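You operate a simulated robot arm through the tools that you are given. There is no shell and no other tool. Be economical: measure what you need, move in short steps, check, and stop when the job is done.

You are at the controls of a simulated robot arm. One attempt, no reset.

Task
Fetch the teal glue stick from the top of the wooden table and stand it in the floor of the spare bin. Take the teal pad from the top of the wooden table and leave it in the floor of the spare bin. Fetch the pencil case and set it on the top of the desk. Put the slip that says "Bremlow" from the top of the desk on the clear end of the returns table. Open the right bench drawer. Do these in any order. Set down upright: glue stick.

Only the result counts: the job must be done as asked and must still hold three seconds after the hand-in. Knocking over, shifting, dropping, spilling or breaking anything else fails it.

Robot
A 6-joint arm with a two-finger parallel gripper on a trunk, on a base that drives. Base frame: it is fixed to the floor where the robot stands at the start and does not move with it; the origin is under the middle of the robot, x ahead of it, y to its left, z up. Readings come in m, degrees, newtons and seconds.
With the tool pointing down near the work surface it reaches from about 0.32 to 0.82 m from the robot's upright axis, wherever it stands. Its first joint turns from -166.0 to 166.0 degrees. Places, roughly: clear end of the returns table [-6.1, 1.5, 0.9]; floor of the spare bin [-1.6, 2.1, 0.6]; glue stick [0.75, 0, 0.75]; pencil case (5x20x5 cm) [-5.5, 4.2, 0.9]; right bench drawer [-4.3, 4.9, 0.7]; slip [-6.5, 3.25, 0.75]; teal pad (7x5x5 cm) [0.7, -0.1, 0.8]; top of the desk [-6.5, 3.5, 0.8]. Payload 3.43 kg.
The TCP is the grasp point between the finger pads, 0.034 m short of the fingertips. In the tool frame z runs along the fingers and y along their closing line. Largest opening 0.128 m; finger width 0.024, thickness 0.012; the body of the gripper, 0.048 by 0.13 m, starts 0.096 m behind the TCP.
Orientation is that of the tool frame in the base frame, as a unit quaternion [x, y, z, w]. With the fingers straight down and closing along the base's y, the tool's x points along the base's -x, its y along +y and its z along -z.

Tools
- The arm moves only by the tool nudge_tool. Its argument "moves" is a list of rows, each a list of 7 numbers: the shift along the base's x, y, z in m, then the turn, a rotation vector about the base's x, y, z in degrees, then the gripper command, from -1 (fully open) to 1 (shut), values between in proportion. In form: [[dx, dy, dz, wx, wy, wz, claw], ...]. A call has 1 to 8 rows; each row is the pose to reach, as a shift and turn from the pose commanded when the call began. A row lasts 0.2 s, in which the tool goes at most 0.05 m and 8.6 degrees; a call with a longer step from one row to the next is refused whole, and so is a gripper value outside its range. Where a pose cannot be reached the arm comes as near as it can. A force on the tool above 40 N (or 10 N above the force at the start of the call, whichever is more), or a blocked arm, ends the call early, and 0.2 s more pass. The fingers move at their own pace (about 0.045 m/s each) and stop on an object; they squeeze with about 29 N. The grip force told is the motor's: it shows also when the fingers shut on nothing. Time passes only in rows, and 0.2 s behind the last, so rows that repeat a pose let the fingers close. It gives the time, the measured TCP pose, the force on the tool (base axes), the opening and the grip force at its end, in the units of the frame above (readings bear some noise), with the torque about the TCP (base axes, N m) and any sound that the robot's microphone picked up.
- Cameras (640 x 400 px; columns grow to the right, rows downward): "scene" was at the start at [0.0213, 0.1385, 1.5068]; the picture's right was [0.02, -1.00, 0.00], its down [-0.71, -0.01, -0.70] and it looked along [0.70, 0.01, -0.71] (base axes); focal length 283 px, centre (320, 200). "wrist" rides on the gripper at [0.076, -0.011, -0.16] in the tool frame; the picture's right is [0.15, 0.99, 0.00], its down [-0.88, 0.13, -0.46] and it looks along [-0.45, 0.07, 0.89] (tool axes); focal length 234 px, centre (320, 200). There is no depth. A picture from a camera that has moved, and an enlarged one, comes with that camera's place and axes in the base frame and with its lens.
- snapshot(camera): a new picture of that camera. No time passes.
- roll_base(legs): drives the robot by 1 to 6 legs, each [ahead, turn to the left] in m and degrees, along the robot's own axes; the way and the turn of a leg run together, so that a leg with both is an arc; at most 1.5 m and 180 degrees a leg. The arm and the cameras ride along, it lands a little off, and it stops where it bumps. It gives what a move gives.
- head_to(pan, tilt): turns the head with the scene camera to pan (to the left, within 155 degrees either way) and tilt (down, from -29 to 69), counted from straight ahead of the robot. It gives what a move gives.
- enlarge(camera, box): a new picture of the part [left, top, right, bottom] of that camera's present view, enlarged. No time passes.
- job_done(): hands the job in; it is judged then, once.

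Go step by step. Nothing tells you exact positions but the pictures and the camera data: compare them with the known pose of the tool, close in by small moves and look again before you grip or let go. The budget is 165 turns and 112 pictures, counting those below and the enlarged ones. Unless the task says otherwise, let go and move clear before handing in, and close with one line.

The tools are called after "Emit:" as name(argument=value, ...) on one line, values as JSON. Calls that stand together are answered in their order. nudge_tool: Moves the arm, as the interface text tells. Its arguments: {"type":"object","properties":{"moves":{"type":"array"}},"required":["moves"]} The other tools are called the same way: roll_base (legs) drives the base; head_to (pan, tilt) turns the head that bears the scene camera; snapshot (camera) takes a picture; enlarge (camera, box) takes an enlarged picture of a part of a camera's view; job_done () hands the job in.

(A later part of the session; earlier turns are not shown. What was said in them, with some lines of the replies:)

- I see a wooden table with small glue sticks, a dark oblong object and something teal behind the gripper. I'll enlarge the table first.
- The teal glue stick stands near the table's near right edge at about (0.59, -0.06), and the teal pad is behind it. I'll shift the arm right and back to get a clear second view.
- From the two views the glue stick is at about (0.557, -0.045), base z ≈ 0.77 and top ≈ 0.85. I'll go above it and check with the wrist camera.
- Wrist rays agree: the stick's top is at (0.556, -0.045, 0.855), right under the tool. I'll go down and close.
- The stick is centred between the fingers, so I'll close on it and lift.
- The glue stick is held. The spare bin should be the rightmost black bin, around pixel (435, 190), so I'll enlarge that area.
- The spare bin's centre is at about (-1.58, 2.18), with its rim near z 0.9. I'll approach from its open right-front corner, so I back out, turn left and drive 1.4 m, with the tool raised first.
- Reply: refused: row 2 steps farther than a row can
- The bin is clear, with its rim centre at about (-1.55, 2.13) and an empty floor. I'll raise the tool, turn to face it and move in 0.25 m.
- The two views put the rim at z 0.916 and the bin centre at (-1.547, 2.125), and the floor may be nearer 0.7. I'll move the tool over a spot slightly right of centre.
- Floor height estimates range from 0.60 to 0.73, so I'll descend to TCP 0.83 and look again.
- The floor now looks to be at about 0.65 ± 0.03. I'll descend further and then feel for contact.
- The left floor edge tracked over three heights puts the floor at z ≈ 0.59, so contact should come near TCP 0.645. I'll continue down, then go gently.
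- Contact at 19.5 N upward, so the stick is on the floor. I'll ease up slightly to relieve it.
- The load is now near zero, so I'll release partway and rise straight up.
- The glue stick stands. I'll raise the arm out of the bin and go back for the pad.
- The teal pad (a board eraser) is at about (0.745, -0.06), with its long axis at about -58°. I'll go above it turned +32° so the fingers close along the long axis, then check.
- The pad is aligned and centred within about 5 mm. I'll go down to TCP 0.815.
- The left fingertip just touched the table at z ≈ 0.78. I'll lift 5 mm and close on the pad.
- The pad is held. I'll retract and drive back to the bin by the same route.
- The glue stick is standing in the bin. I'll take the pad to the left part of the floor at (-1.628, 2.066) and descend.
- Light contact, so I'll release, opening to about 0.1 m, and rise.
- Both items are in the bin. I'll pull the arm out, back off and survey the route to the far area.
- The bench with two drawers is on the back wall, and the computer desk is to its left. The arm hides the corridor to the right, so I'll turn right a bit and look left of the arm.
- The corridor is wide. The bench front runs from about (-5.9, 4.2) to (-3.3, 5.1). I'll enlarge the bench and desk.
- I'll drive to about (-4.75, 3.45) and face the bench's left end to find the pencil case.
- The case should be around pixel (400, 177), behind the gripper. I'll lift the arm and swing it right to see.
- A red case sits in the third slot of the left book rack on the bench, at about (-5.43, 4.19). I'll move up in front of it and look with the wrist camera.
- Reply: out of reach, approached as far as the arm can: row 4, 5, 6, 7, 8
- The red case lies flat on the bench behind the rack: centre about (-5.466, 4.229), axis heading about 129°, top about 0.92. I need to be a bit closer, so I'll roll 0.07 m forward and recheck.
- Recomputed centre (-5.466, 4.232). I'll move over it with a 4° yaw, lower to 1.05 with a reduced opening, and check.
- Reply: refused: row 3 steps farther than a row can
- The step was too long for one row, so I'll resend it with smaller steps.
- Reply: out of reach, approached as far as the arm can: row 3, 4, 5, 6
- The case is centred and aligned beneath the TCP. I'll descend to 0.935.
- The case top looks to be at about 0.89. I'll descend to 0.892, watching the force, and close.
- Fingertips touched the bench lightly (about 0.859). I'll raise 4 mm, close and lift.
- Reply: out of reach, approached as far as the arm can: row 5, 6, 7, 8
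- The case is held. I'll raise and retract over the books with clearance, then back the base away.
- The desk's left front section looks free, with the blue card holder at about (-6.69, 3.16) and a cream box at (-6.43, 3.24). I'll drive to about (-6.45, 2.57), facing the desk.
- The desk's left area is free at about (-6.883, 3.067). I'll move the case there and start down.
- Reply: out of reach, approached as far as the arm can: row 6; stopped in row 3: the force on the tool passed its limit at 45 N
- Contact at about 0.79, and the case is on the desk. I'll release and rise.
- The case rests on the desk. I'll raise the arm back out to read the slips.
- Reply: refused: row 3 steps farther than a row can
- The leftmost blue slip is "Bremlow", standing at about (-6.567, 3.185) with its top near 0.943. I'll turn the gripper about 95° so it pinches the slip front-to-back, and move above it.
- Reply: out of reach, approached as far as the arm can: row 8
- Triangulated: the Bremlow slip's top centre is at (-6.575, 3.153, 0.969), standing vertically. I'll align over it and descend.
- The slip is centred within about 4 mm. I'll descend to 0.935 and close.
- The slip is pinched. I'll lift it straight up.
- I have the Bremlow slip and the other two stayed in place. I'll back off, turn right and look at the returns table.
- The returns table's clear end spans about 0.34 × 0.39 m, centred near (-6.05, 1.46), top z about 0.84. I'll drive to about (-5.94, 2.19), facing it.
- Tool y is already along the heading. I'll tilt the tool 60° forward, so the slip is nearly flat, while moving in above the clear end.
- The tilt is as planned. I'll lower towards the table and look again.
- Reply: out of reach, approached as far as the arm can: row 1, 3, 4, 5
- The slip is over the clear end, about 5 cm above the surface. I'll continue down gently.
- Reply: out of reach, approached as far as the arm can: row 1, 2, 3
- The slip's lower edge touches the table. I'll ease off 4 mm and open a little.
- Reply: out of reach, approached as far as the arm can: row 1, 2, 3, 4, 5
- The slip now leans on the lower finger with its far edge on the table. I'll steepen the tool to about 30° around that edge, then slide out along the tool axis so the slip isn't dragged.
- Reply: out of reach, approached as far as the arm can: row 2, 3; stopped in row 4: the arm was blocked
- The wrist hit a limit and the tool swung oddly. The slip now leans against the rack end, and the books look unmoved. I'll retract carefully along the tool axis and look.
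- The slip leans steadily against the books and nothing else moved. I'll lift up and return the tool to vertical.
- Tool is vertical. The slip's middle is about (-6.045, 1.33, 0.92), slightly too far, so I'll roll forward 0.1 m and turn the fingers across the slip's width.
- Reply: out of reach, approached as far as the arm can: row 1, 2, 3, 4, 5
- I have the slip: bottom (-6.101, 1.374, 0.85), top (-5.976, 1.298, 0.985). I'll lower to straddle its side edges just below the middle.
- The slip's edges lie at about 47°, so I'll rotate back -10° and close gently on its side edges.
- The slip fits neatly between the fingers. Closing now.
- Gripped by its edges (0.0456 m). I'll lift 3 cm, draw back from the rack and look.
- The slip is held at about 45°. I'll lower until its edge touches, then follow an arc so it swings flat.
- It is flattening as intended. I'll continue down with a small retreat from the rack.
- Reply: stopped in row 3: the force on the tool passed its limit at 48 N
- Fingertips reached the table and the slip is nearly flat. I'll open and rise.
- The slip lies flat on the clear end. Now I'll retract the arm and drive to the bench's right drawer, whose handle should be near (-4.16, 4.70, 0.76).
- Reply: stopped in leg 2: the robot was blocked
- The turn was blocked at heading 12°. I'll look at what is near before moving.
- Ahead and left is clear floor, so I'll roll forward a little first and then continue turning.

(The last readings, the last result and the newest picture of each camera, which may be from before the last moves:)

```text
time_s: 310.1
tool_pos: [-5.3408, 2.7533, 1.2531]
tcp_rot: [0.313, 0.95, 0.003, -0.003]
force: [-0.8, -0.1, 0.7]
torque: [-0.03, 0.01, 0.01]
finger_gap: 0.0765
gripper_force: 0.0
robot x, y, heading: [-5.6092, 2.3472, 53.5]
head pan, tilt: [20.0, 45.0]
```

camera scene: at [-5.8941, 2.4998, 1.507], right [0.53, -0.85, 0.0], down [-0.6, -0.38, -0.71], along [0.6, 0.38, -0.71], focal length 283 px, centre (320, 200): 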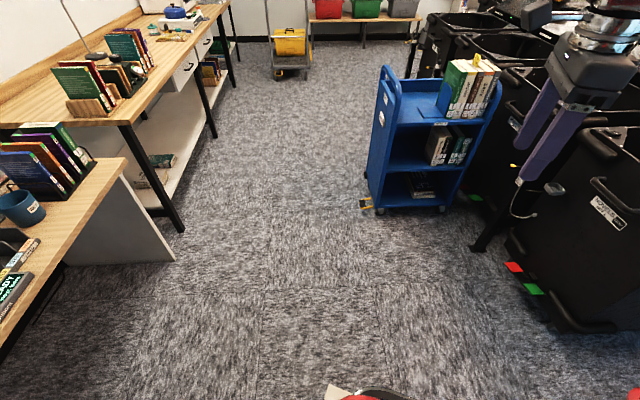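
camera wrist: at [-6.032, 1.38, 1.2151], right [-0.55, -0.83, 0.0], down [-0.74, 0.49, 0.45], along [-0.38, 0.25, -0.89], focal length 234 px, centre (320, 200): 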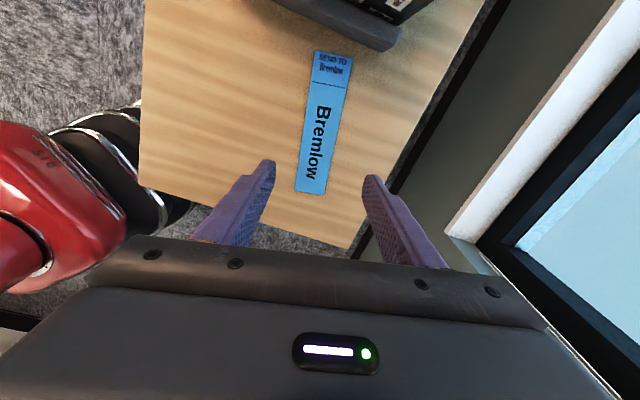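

Free now. I'll look back at the returns table to check the slip and books weren't disturbed.

Emit:
head_to(pan=155, tilt=40)

Emit:
snapshot(camera="scene")

```text
time_s: 312.2
tool_pos: [-5.3398, 2.7529, 1.2539]
tcp_rot: [0.314, 0.95, 0.003, -0.002]
force: [-0.2, 0.0, 0.7]
torque: [-0.02, 0.0, 0.01]
finger_gap: 0.0767
gripper_force: 0.0
robot x, y, heading: [-5.6073, 2.3488, 53.5]
head pan, tilt: [154.7, 40.0]
```

```text
14 pictures are left
camera scene: at [-5.8472, 2.3555, 1.5144], right [-0.47, 0.88, 0.0], down [0.57, 0.3, -0.77], along [-0.68, -0.36, -0.64], focal length 283 px, centre (320, 200)
```

scene: 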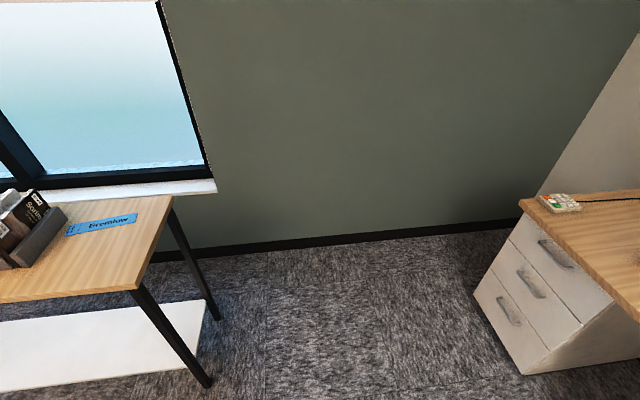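

The slip and table are fine. On to the drawer.

Emit:
roll_base(legs=[[0, 5.7], [1.28, 0], [0, -33.7], [1.39, 0], [0, 100]])

Emit:
head_to(pan=0, tilt=40)

Emit:
snapshot(camera="scene")

```text
time_s: 338.4
tool_pos: [-4.0023, 4.4373, 1.2524]
tcp_rot: [-0.299, 0.954, 0.001, -0.004]
force: [0.3, -0.6, 0.3]
torque: [0.01, 0.0, 0.02]
finger_gap: 0.0771
gripper_force: 0.1
robot x, y, heading: [-3.6646, 4.0816, 124.4]
head pan, tilt: [154.7, 40.0]
```

```text
time_s: 340.8
tool_pos: [-4.0021, 4.4364, 1.2539]
tcp_rot: [-0.297, 0.955, 0.0, -0.003]
force: [0.2, 1.2, -0.3]
torque: [0.01, -0.03, -0.01]
finger_gap: 0.0766
gripper_force: 0.0
robot x, y, heading: [-3.6581, 4.0798, 124.5]
head pan, tilt: [0.0, 40.0]
```

```text
13 pictures are left
camera scene: at [-3.8077, 4.0148, 1.5143], right [0.82, 0.57, 0.0], down [0.37, -0.53, -0.77], along [-0.44, 0.63, -0.64], focal length 283 px, centre (320, 200)
```

scene: 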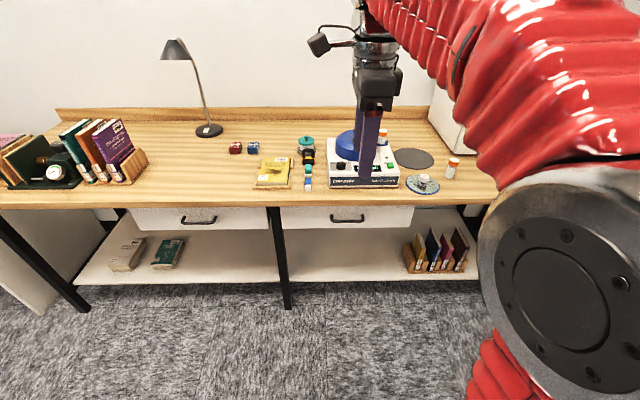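

The right drawer's handle is at about (-4.18, 4.74, 0.75). I'll roll 0.1 m closer and tilt the tool forward, fingers above and below, well in front of the bench.

Emit:
roll_base(legs=[[0, 2.5], [0.1, 0]])

Emit:
nudge_tool(moves=[[0.008, -0.012, -0.03, 7.0, 4.83, 0, 0], [0.016, -0.024, -0.06, 14, 9.66, 0, 0], [0.024, -0.036, -0.09, 21, 14.5, 0, 0], [0.032, -0.048, -0.12, 28, 19.3, 0, 0], [0.04, -0.06, -0.15, 35, 24.1, 0, 0], [0.048, -0.072, -0.18, 42, 29, 0, 0], [0.056, -0.084, -0.21, 49, 33.8, 0, 0], [0.064, -0.096, -0.24, 56, 38.6, 0, 0]])

Emit:
snapshot(camera="wrist")

```text
time_s: 342.6
tool_pos: [-4.0774, 4.5046, 1.2551]
tcp_rot: [-0.318, 0.948, 0.0, -0.003]
force: [-0.9, -0.3, -0.4]
torque: [-0.01, -0.02, -0.01]
finger_gap: 0.0766
gripper_force: 0.0
robot x, y, heading: [-3.7251, 4.1647, 127.1]
head pan, tilt: [0.0, 40.0]
```

```text
time_s: 344.4
tool_pos: [-4.0353, 4.4489, 1.1577]
tcp_rot: [-0.28, 0.793, 0.518, -0.156]
force: [-0.1, 0.8, 0.0]
torque: [-0.02, 0.01, 0.0]
finger_gap: 0.0638
gripper_force: 0.0
out of reach, approached as far as the arm can: row 6, 7, 8
robot x, y, heading: [-3.7242, 4.1644, 127.0]
head pan, tilt: [0.0, 40.0]
```

```text
12 pictures are left
camera wrist: at [-4.0068, 4.2814, 1.2101], right [-0.4, 0.22, 0.89], down [0.91, 0.24, 0.34], along [-0.14, 0.95, -0.29], focal length 234 px, centre (320, 200)
```

wrist: 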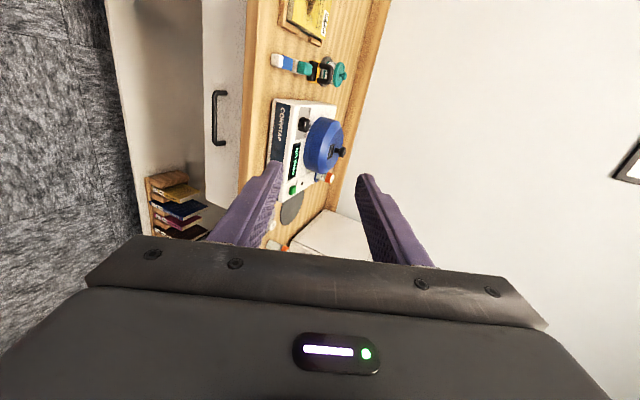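

The tilt reached 65°. Rays put the handle at about (-4.162, 4.704, 0.775). I'll move diagonally towards a pre-grasp point in front of it.

Emit:
nudge_tool(moves=[[-0.009, 0.022, -0.042, 0, 0, 0, 0], [-0.018, 0.044, -0.084, 0, 0, 0, 0], [-0.027, 0.066, -0.126, 0, 0, 0, 0], [-0.036, 0.088, -0.168, 0, 0, 0, 0], [-0.045, 0.11, -0.21, 0, 0, 0, 0], [-0.054, 0.132, -0.252, 0, 0, 0, 0]])

Emit:
snapshot(camera="wrist")

```text
time_s: 345.8
tool_pos: [-4.0141, 4.5063, 1.1391]
tcp_rot: [-0.283, 0.797, 0.511, -0.153]
force: [0.3, 0.2, -0.6]
torque: [0.0, -0.04, -0.02]
finger_gap: 0.0638
gripper_force: 0.1
out of reach, approached as far as the arm can: row 1, 2, 3, 4, 5, 6
robot x, y, heading: [-3.7221, 4.169, 127.3]
head pan, tilt: [0.0, 40.0]
```

```text
11 pictures are left
camera wrist: at [-3.986, 4.3402, 1.1932], right [-0.41, 0.23, 0.89], down [0.9, 0.24, 0.35], along [-0.14, 0.94, -0.3], focal length 234 px, centre (320, 200)
```

wrist: 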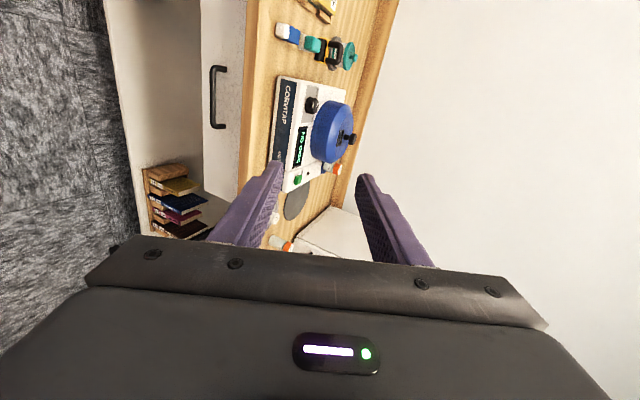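

This wrist pose cannot get low enough. The handle bar stands out in front of the bench edge with a gap behind it, so I'll use a vertical tool and hook one finger behind the bar from above instead.

Emit:
nudge_tool(moves=[[0, 0, 0.01, -6.5, -4.76, 0, 0], [0, 0, 0.02, -13, -9.52, 0, 0], [0, 0, 0.03, -19.5, -14.3, 0, 0], [-0.01, 0.01, 0.03, -26, -19, 0, 0], [-0.02, 0.025, 0.03, -32.5, -23.8, 0, 0], [-0.03, 0.04, 0.03, -39, -28.6, 0, 0], [-0.04, 0.055, 0.03, -45.5, -33.3, 0, 0], [-0.05, 0.07, 0.03, -52, -38.1, 0, 0]])

Emit:
nudge_tool(moves=[[-0.018, 0.022, -0.03, 0, 0, 0, 0.2], [-0.036, 0.044, -0.06, 0, 0, 0, 0.2], [-0.054, 0.066, -0.09, 0, 0, 0, 0.2], [-0.07, 0.085, -0.12, 0, 0, 0, 0.2]])

Emit:
snapshot(camera="wrist")

```text
time_s: 347.6
tool_pos: [-4.0598, 4.5733, 1.1726]
tcp_rot: [-0.333, 0.943, 0.008, -0.001]
force: [0.2, -1.1, -0.5]
torque: [0.06, 0.03, 0.03]
finger_gap: 0.0638
gripper_force: 0.0
robot x, y, heading: [-3.7238, 4.1625, 127.1]
head pan, tilt: [0.0, 40.0]
```

```text
time_s: 348.6
tool_pos: [-4.1285, 4.6563, 1.0503]
tcp_rot: [-0.332, 0.943, 0.009, -0.001]
force: [0.2, -0.7, 0.5]
torque: [0.02, -0.01, -0.03]
finger_gap: 0.0516
gripper_force: 0.1
robot x, y, heading: [-3.7246, 4.1639, 127.2]
head pan, tilt: [0.0, 40.0]
```

```text
10 pictures are left
camera wrist: at [-4.1795, 4.5971, 1.2092], right [-0.73, 0.68, 0.02], down [0.61, 0.65, 0.46], along [0.3, 0.35, -0.89], focal length 234 px, centre (320, 200)
```

wrist: 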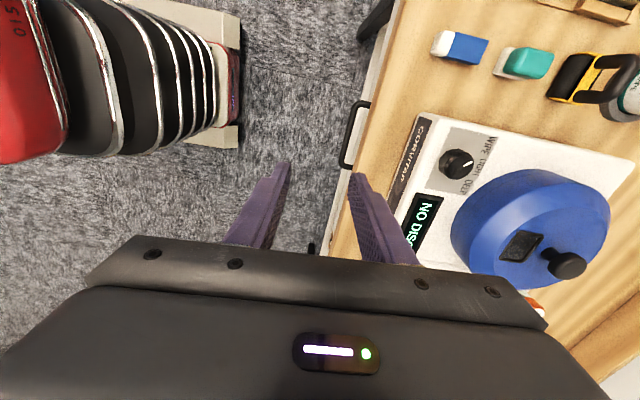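

The view is clear: the bar is at (-4.160, 4.703) with about 2 cm of gap behind it. I'll set a 0.09 m gap so the far finger drops in behind the bar and the gripper body stays clear of the scale, then descend to just above the bench and re-check.

Emit:
nudge_tool(moves=[[-0.0135, 0.0167, -0.03, 0, 0, 0, -0.41], [-0.0135, 0.0167, -0.07, 0, 0, 0, -0.41], [-0.0135, 0.0167, -0.11, 0, 0, 0, -0.41], [-0.0135, 0.0167, -0.145, 0, 0, 0, -0.41], [-0.0135, 0.0167, -0.145, 0, 0, 0, -0.41]])

Emit:
enlarge(camera="wrist", box=[240, 80, 440, 260])

```text
time_s: 349.8
tool_pos: [-4.142, 4.6731, 0.9079]
tcp_rot: [-0.333, 0.943, 0.008, -0.001]
force: [-0.4, 0.0, -0.8]
torque: [0.0, -0.01, -0.01]
finger_gap: 0.0902
gripper_force: 0.0
robot x, y, heading: [-3.7219, 4.1627, 126.9]
head pan, tilt: [0.0, 40.0]
```

```text
2.22 times, centred on (340, 170) of wrist
camera zoom: at [-4.1922, 4.614, 1.0652], right [-0.73, 0.68, 0.02], down [0.61, 0.65, 0.46], along [0.3, 0.35, -0.89], focal length 520 px, centre (276, 267)
```

zoom: 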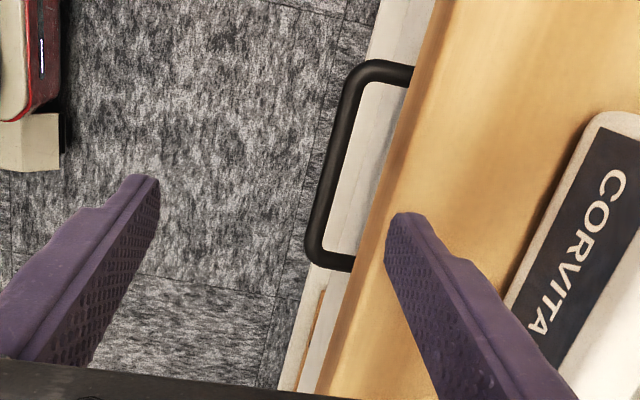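

The tabletop edge leaves no room for a vertical finger, but a pinch tilted about 40° would clear it. I'll back off slightly, tilt 40° and test the reach.

Emit:
nudge_tool(moves=[[0.012, -0.016, 0.02, 6.5, 4.7, 0, 0.2], [0.024, -0.032, 0.02, 13, 9.4, 0, 0.45], [0.03, -0.042, 0.02, 19.4, 14, 0, 0.45], [0.03, -0.042, 0.01, 25.9, 18.7, 0, 0.45], [0.03, -0.042, 0, 32.4, 23.4, 0, 0.45]])

```text
time_s: 351.0
tool_pos: [-4.1104, 4.6382, 0.9177]
tcp_rot: [-0.31, 0.896, 0.308, -0.079]
force: [-0.5, 0.5, -0.6]
torque: [0.01, 0.01, 0.02]
finger_gap: 0.0353
gripper_force: 0.1
out of reach, approached as far as the arm can: row 5
robot x, y, heading: [-3.7266, 4.1669, 127.1]
head pan, tilt: [0.0, 40.0]
```

Emit:
roll_base(legs=[[-0.1, 0]])

Emit:
nudge_tool(moves=[[-0.02, 0.025, 0, 0, 0, 0, 0.45], [-0.04, 0.05, -0.01, 0, 0, 0, 0.45], [-0.06, 0.075, -0.03, 0, 0, 0, 0.45], [-0.075, 0.093, -0.055, 0, 0, 0, 0.45]])

Emit:
enlarge(camera="wrist", box=[220, 80, 420, 260])

```text
time_s: 352.3
tool_pos: [-4.0513, 4.5574, 0.9175]
tcp_rot: [-0.312, 0.895, 0.307, -0.079]
force: [0.7, -0.4, 0.1]
torque: [-0.03, 0.05, 0.0]
finger_gap: 0.0355
gripper_force: 0.0
robot x, y, heading: [-3.668, 4.0858, 127.0]
head pan, tilt: [0.0, 40.0]
```

```text
time_s: 353.3
tool_pos: [-4.128, 4.6475, 0.8617]
tcp_rot: [-0.312, 0.895, 0.308, -0.078]
force: [0.5, 0.0, -0.1]
torque: [0.03, 0.03, 0.02]
finger_gap: 0.035
gripper_force: 0.1
robot x, y, heading: [-3.661, 4.0816, 127.5]
head pan, tilt: [0.0, 40.0]
```

```text
2.22 times, centred on (320, 170) of wrist
camera zoom: at [-4.1288, 4.5149, 0.979], right [-0.62, 0.52, 0.59], down [0.78, 0.39, 0.49], along [0.03, 0.76, -0.65], focal length 520 px, centre (320, 267)
```

zoom: 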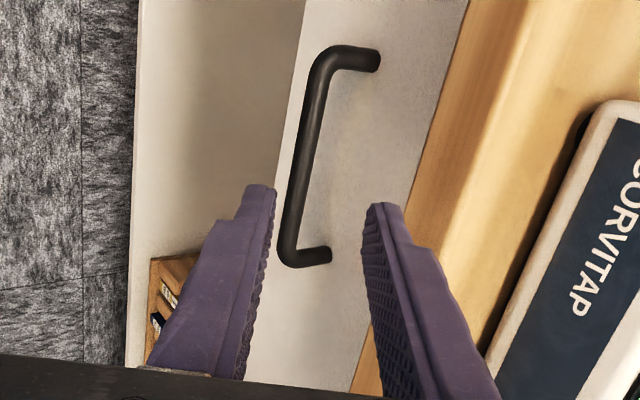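

Reachable, and the view is good: the bar is about 0.13 m ahead along the tool axis and 9 mm low. I'll correct and slide in most of the way.

Emit:
nudge_tool(moves=[[0.0048, -0.0058, -0.0054, 0, 0, 0, 0.53], [-0.003, 0.006, -0.0246, 0, 0, 0, 0.53], [-0.0107, 0.018, -0.0443, 0, 0, 0, 0.53], [-0.0184, 0.0297, -0.0613, 0, 0, 0, 0.53]])

Emit:
enlarge(camera="wrist", box=[220, 80, 420, 260])

```text
time_s: 354.3
tool_pos: [-4.146, 4.679, 0.8014]
tcp_rot: [-0.312, 0.896, 0.307, -0.079]
force: [0.5, 0.7, -0.2]
torque: [0.01, -0.01, 0.0]
finger_gap: 0.0301
gripper_force: 0.0
robot x, y, heading: [-3.6651, 4.0821, 127.4]
head pan, tilt: [0.0, 40.0]
```

```text
2.22 times, centred on (320, 170) of wrist
camera zoom: at [-4.1457, 4.5462, 0.9185], right [-0.62, 0.52, 0.59], down [0.78, 0.39, 0.49], along [0.03, 0.76, -0.65], focal length 520 px, centre (320, 267)
```

zoom: 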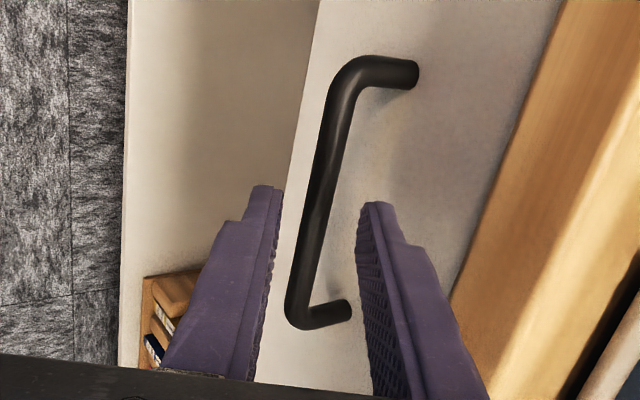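

The bar is on the tool axis. I'll slide in the last 3.5 cm and close.

Emit:
nudge_tool(moves=[[-0.006, 0.009, -0.0142, 0, 0, 0, 0.53], [-0.0117, 0.0179, -0.0283, 0, 0, 0, 0.53], [-0.0117, 0.0179, -0.0283, 0, 0, 0, 1], [-0.0117, 0.0179, -0.0283, 0, 0, 0, 1], [-0.0117, 0.0179, -0.0283, 0, 0, 0, 1]])

Emit:
enlarge(camera="wrist", box=[220, 80, 420, 260])

```text
time_s: 355.5
tool_pos: [-4.1581, 4.6977, 0.7727]
tcp_rot: [-0.312, 0.895, 0.308, -0.079]
force: [-2.1, 0.7, 1.0]
torque: [-0.37, 0.6, -0.79]
finger_gap: 0.0127
gripper_force: 45.1
robot x, y, heading: [-3.6627, 4.0846, 127.2]
head pan, tilt: [0.0, 40.0]
```

```text
2.22 times, centred on (320, 170) of wrist
camera zoom: at [-4.158, 4.564, 0.8898], right [-0.62, 0.52, 0.59], down [0.78, 0.39, 0.49], along [0.03, 0.76, -0.65], focal length 520 px, centre (320, 267)
```

zoom: 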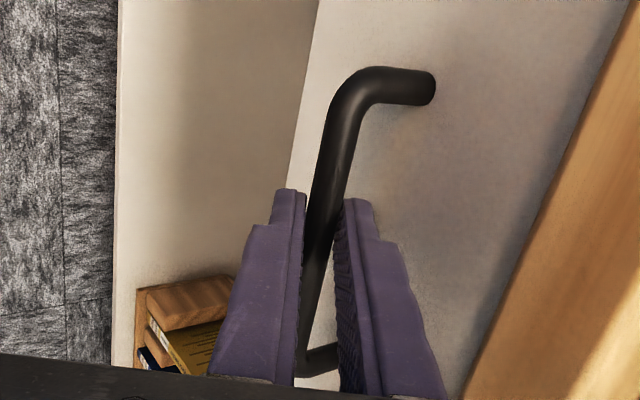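

The bar is gripped. I'll pull the drawer by rolling the base back.

Emit:
roll_base(legs=[[-0.1, 0]])

```text
time_s: 356.8
tool_pos: [-4.0992, 4.616, 0.7749]
tcp_rot: [-0.313, 0.895, 0.308, -0.08]
force: [-25.9, -17.3, -0.5]
torque: [-0.81, 1.16, -0.29]
finger_gap: 0.0126
gripper_force: 45.0
robot x, y, heading: [-3.609, 4.0035, 126.9]
head pan, tilt: [0.0, 40.0]
```

The drawer follows, with some side load. I'll relieve it with a small lateral shift.

Emit:
nudge_tool(moves=[[-0.003, -0.002, 0, 0, 0, 0, 1], [-0.006, -0.004, 0, 0, 0, 0, 1]])

```text
time_s: 357.4
tool_pos: [-4.0988, 4.6152, 0.7735]
tcp_rot: [-0.31, 0.896, 0.308, -0.077]
force: [33.1, 21.8, 1.7]
torque: [-0.06, 0.04, -1.33]
finger_gap: 0.0127
gripper_force: 45.3
robot x, y, heading: [-3.6056, 4.0065, 126.9]
head pan, tilt: [0.0, 40.0]
```

The stiffness is about 9 N/mm, so the present bias will offset the next pull. Pulling another 0.12 m.

Emit:
roll_base(legs=[[-0.12, 0]])

```text
time_s: 358.8
tool_pos: [-4.0299, 4.5174, 0.7735]
tcp_rot: [-0.313, 0.895, 0.307, -0.079]
force: [25.0, 17.8, -4.4]
torque: [-0.15, 0.15, -1.27]
finger_gap: 0.0126
gripper_force: 45.2
robot x, y, heading: [-3.5318, 3.9069, 127.1]
head pan, tilt: [0.0, 40.0]
```

The drawer is open by about 0.22 m. I'll pull a little more.

Emit:
roll_base(legs=[[-0.07, 0]])

Emit:
snapshot(camera="scene")

```text
time_s: 359.9
tool_pos: [-3.99, 4.4604, 0.7731]
tcp_rot: [-0.314, 0.895, 0.307, -0.079]
force: [-16.4, -9.9, -6.3]
torque: [-0.6, 0.71, -0.72]
finger_gap: 0.0129
gripper_force: 44.9
robot x, y, heading: [-3.4852, 3.8525, 127.3]
head pan, tilt: [0.0, 40.0]
```

```text
5 pictures are left
camera scene: at [-3.6298, 3.7784, 1.5143], right [0.8, 0.61, 0.0], down [0.39, -0.51, -0.77], along [-0.46, 0.61, -0.64], focal length 283 px, centre (320, 200)
```

scene: 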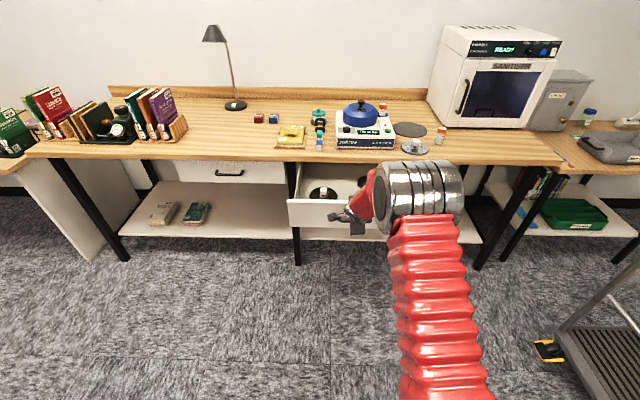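

The drawer is open by about 0.29 m. I'll relieve the side load, release and withdraw along the tool axis.

Emit:
nudge_tool(moves=[[-0.002, -0.0013, 0, 0, 0, 0, 1], [-0.002, -0.0013, 0, 0, 0, 0, 0.53], [-0.002, -0.0013, 0, 0, 0, 0, 0.53], [-0.002, -0.0013, 0, 0, 0, 0, 0.53]])

Emit:
nudge_tool(moves=[[0.007, -0.01, 0.016, 0, 0, 0, 0.53], [0.017, -0.026, 0.04, 0, 0, 0, 0.53], [0.03, -0.046, 0.072, 0, 0, 0, 0.53], [0.043, -0.066, 0.104, 0, 0, 0, 0.53], [0.055, -0.08, 0.14, 0, 0, 0, 0.53]])

```text
time_s: 360.9
tool_pos: [-3.9901, 4.4587, 0.7743]
tcp_rot: [-0.313, 0.895, 0.307, -0.08]
force: [-0.1, -0.1, 0.3]
torque: [-0.03, -0.03, 0.02]
finger_gap: 0.0298
gripper_force: 0.0
robot x, y, heading: [-3.4818, 3.8553, 127.4]
head pan, tilt: [0.0, 40.0]
```

```text
time_s: 362.1
tool_pos: [-3.9344, 4.381, 0.9115]
tcp_rot: [-0.314, 0.895, 0.306, -0.08]
force: [0.7, 0.4, 0.3]
torque: [0.0, -0.02, 0.01]
finger_gap: 0.0301
gripper_force: 0.0
robot x, y, heading: [-3.4872, 3.8527, 127.2]
head pan, tilt: [0.0, 40.0]
```

I'm clear of the handle. A check of the drawer before handing in; I won't back up further because a bin post is near.

Emit:
snapshot(camera="scene")

```text
4 pictures are left
camera scene: at [-3.6294, 3.7785, 1.5143], right [0.8, 0.61, 0.0], down [0.39, -0.51, -0.77], along [-0.46, 0.61, -0.64], focal length 283 px, centre (320, 200)
```

scene: 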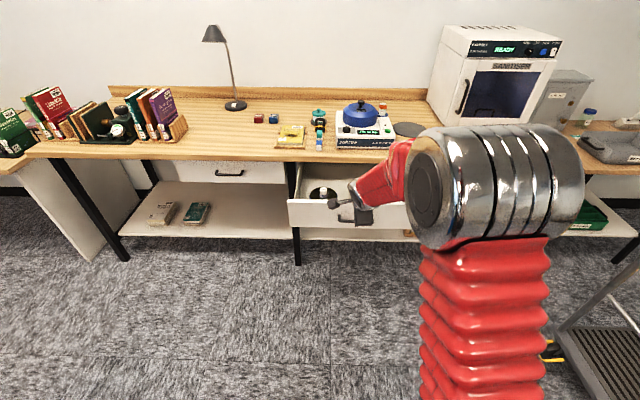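

The drawer stays open with the gripper clear. The other four items were seen in place after I let go of them, so I'm handing in.

Emit:
job_done()

```text
The job is handed in.
```

All five tasks were done and handed in: the glue stick stands in the spare bin with the teal pad beside it, the pencil case is on the desk, the "Bremlow" slip lies flat on the clear end of the returns table (it slipped against the books there before I re-laid it), and the right bench drawer is open about 0.29 m.
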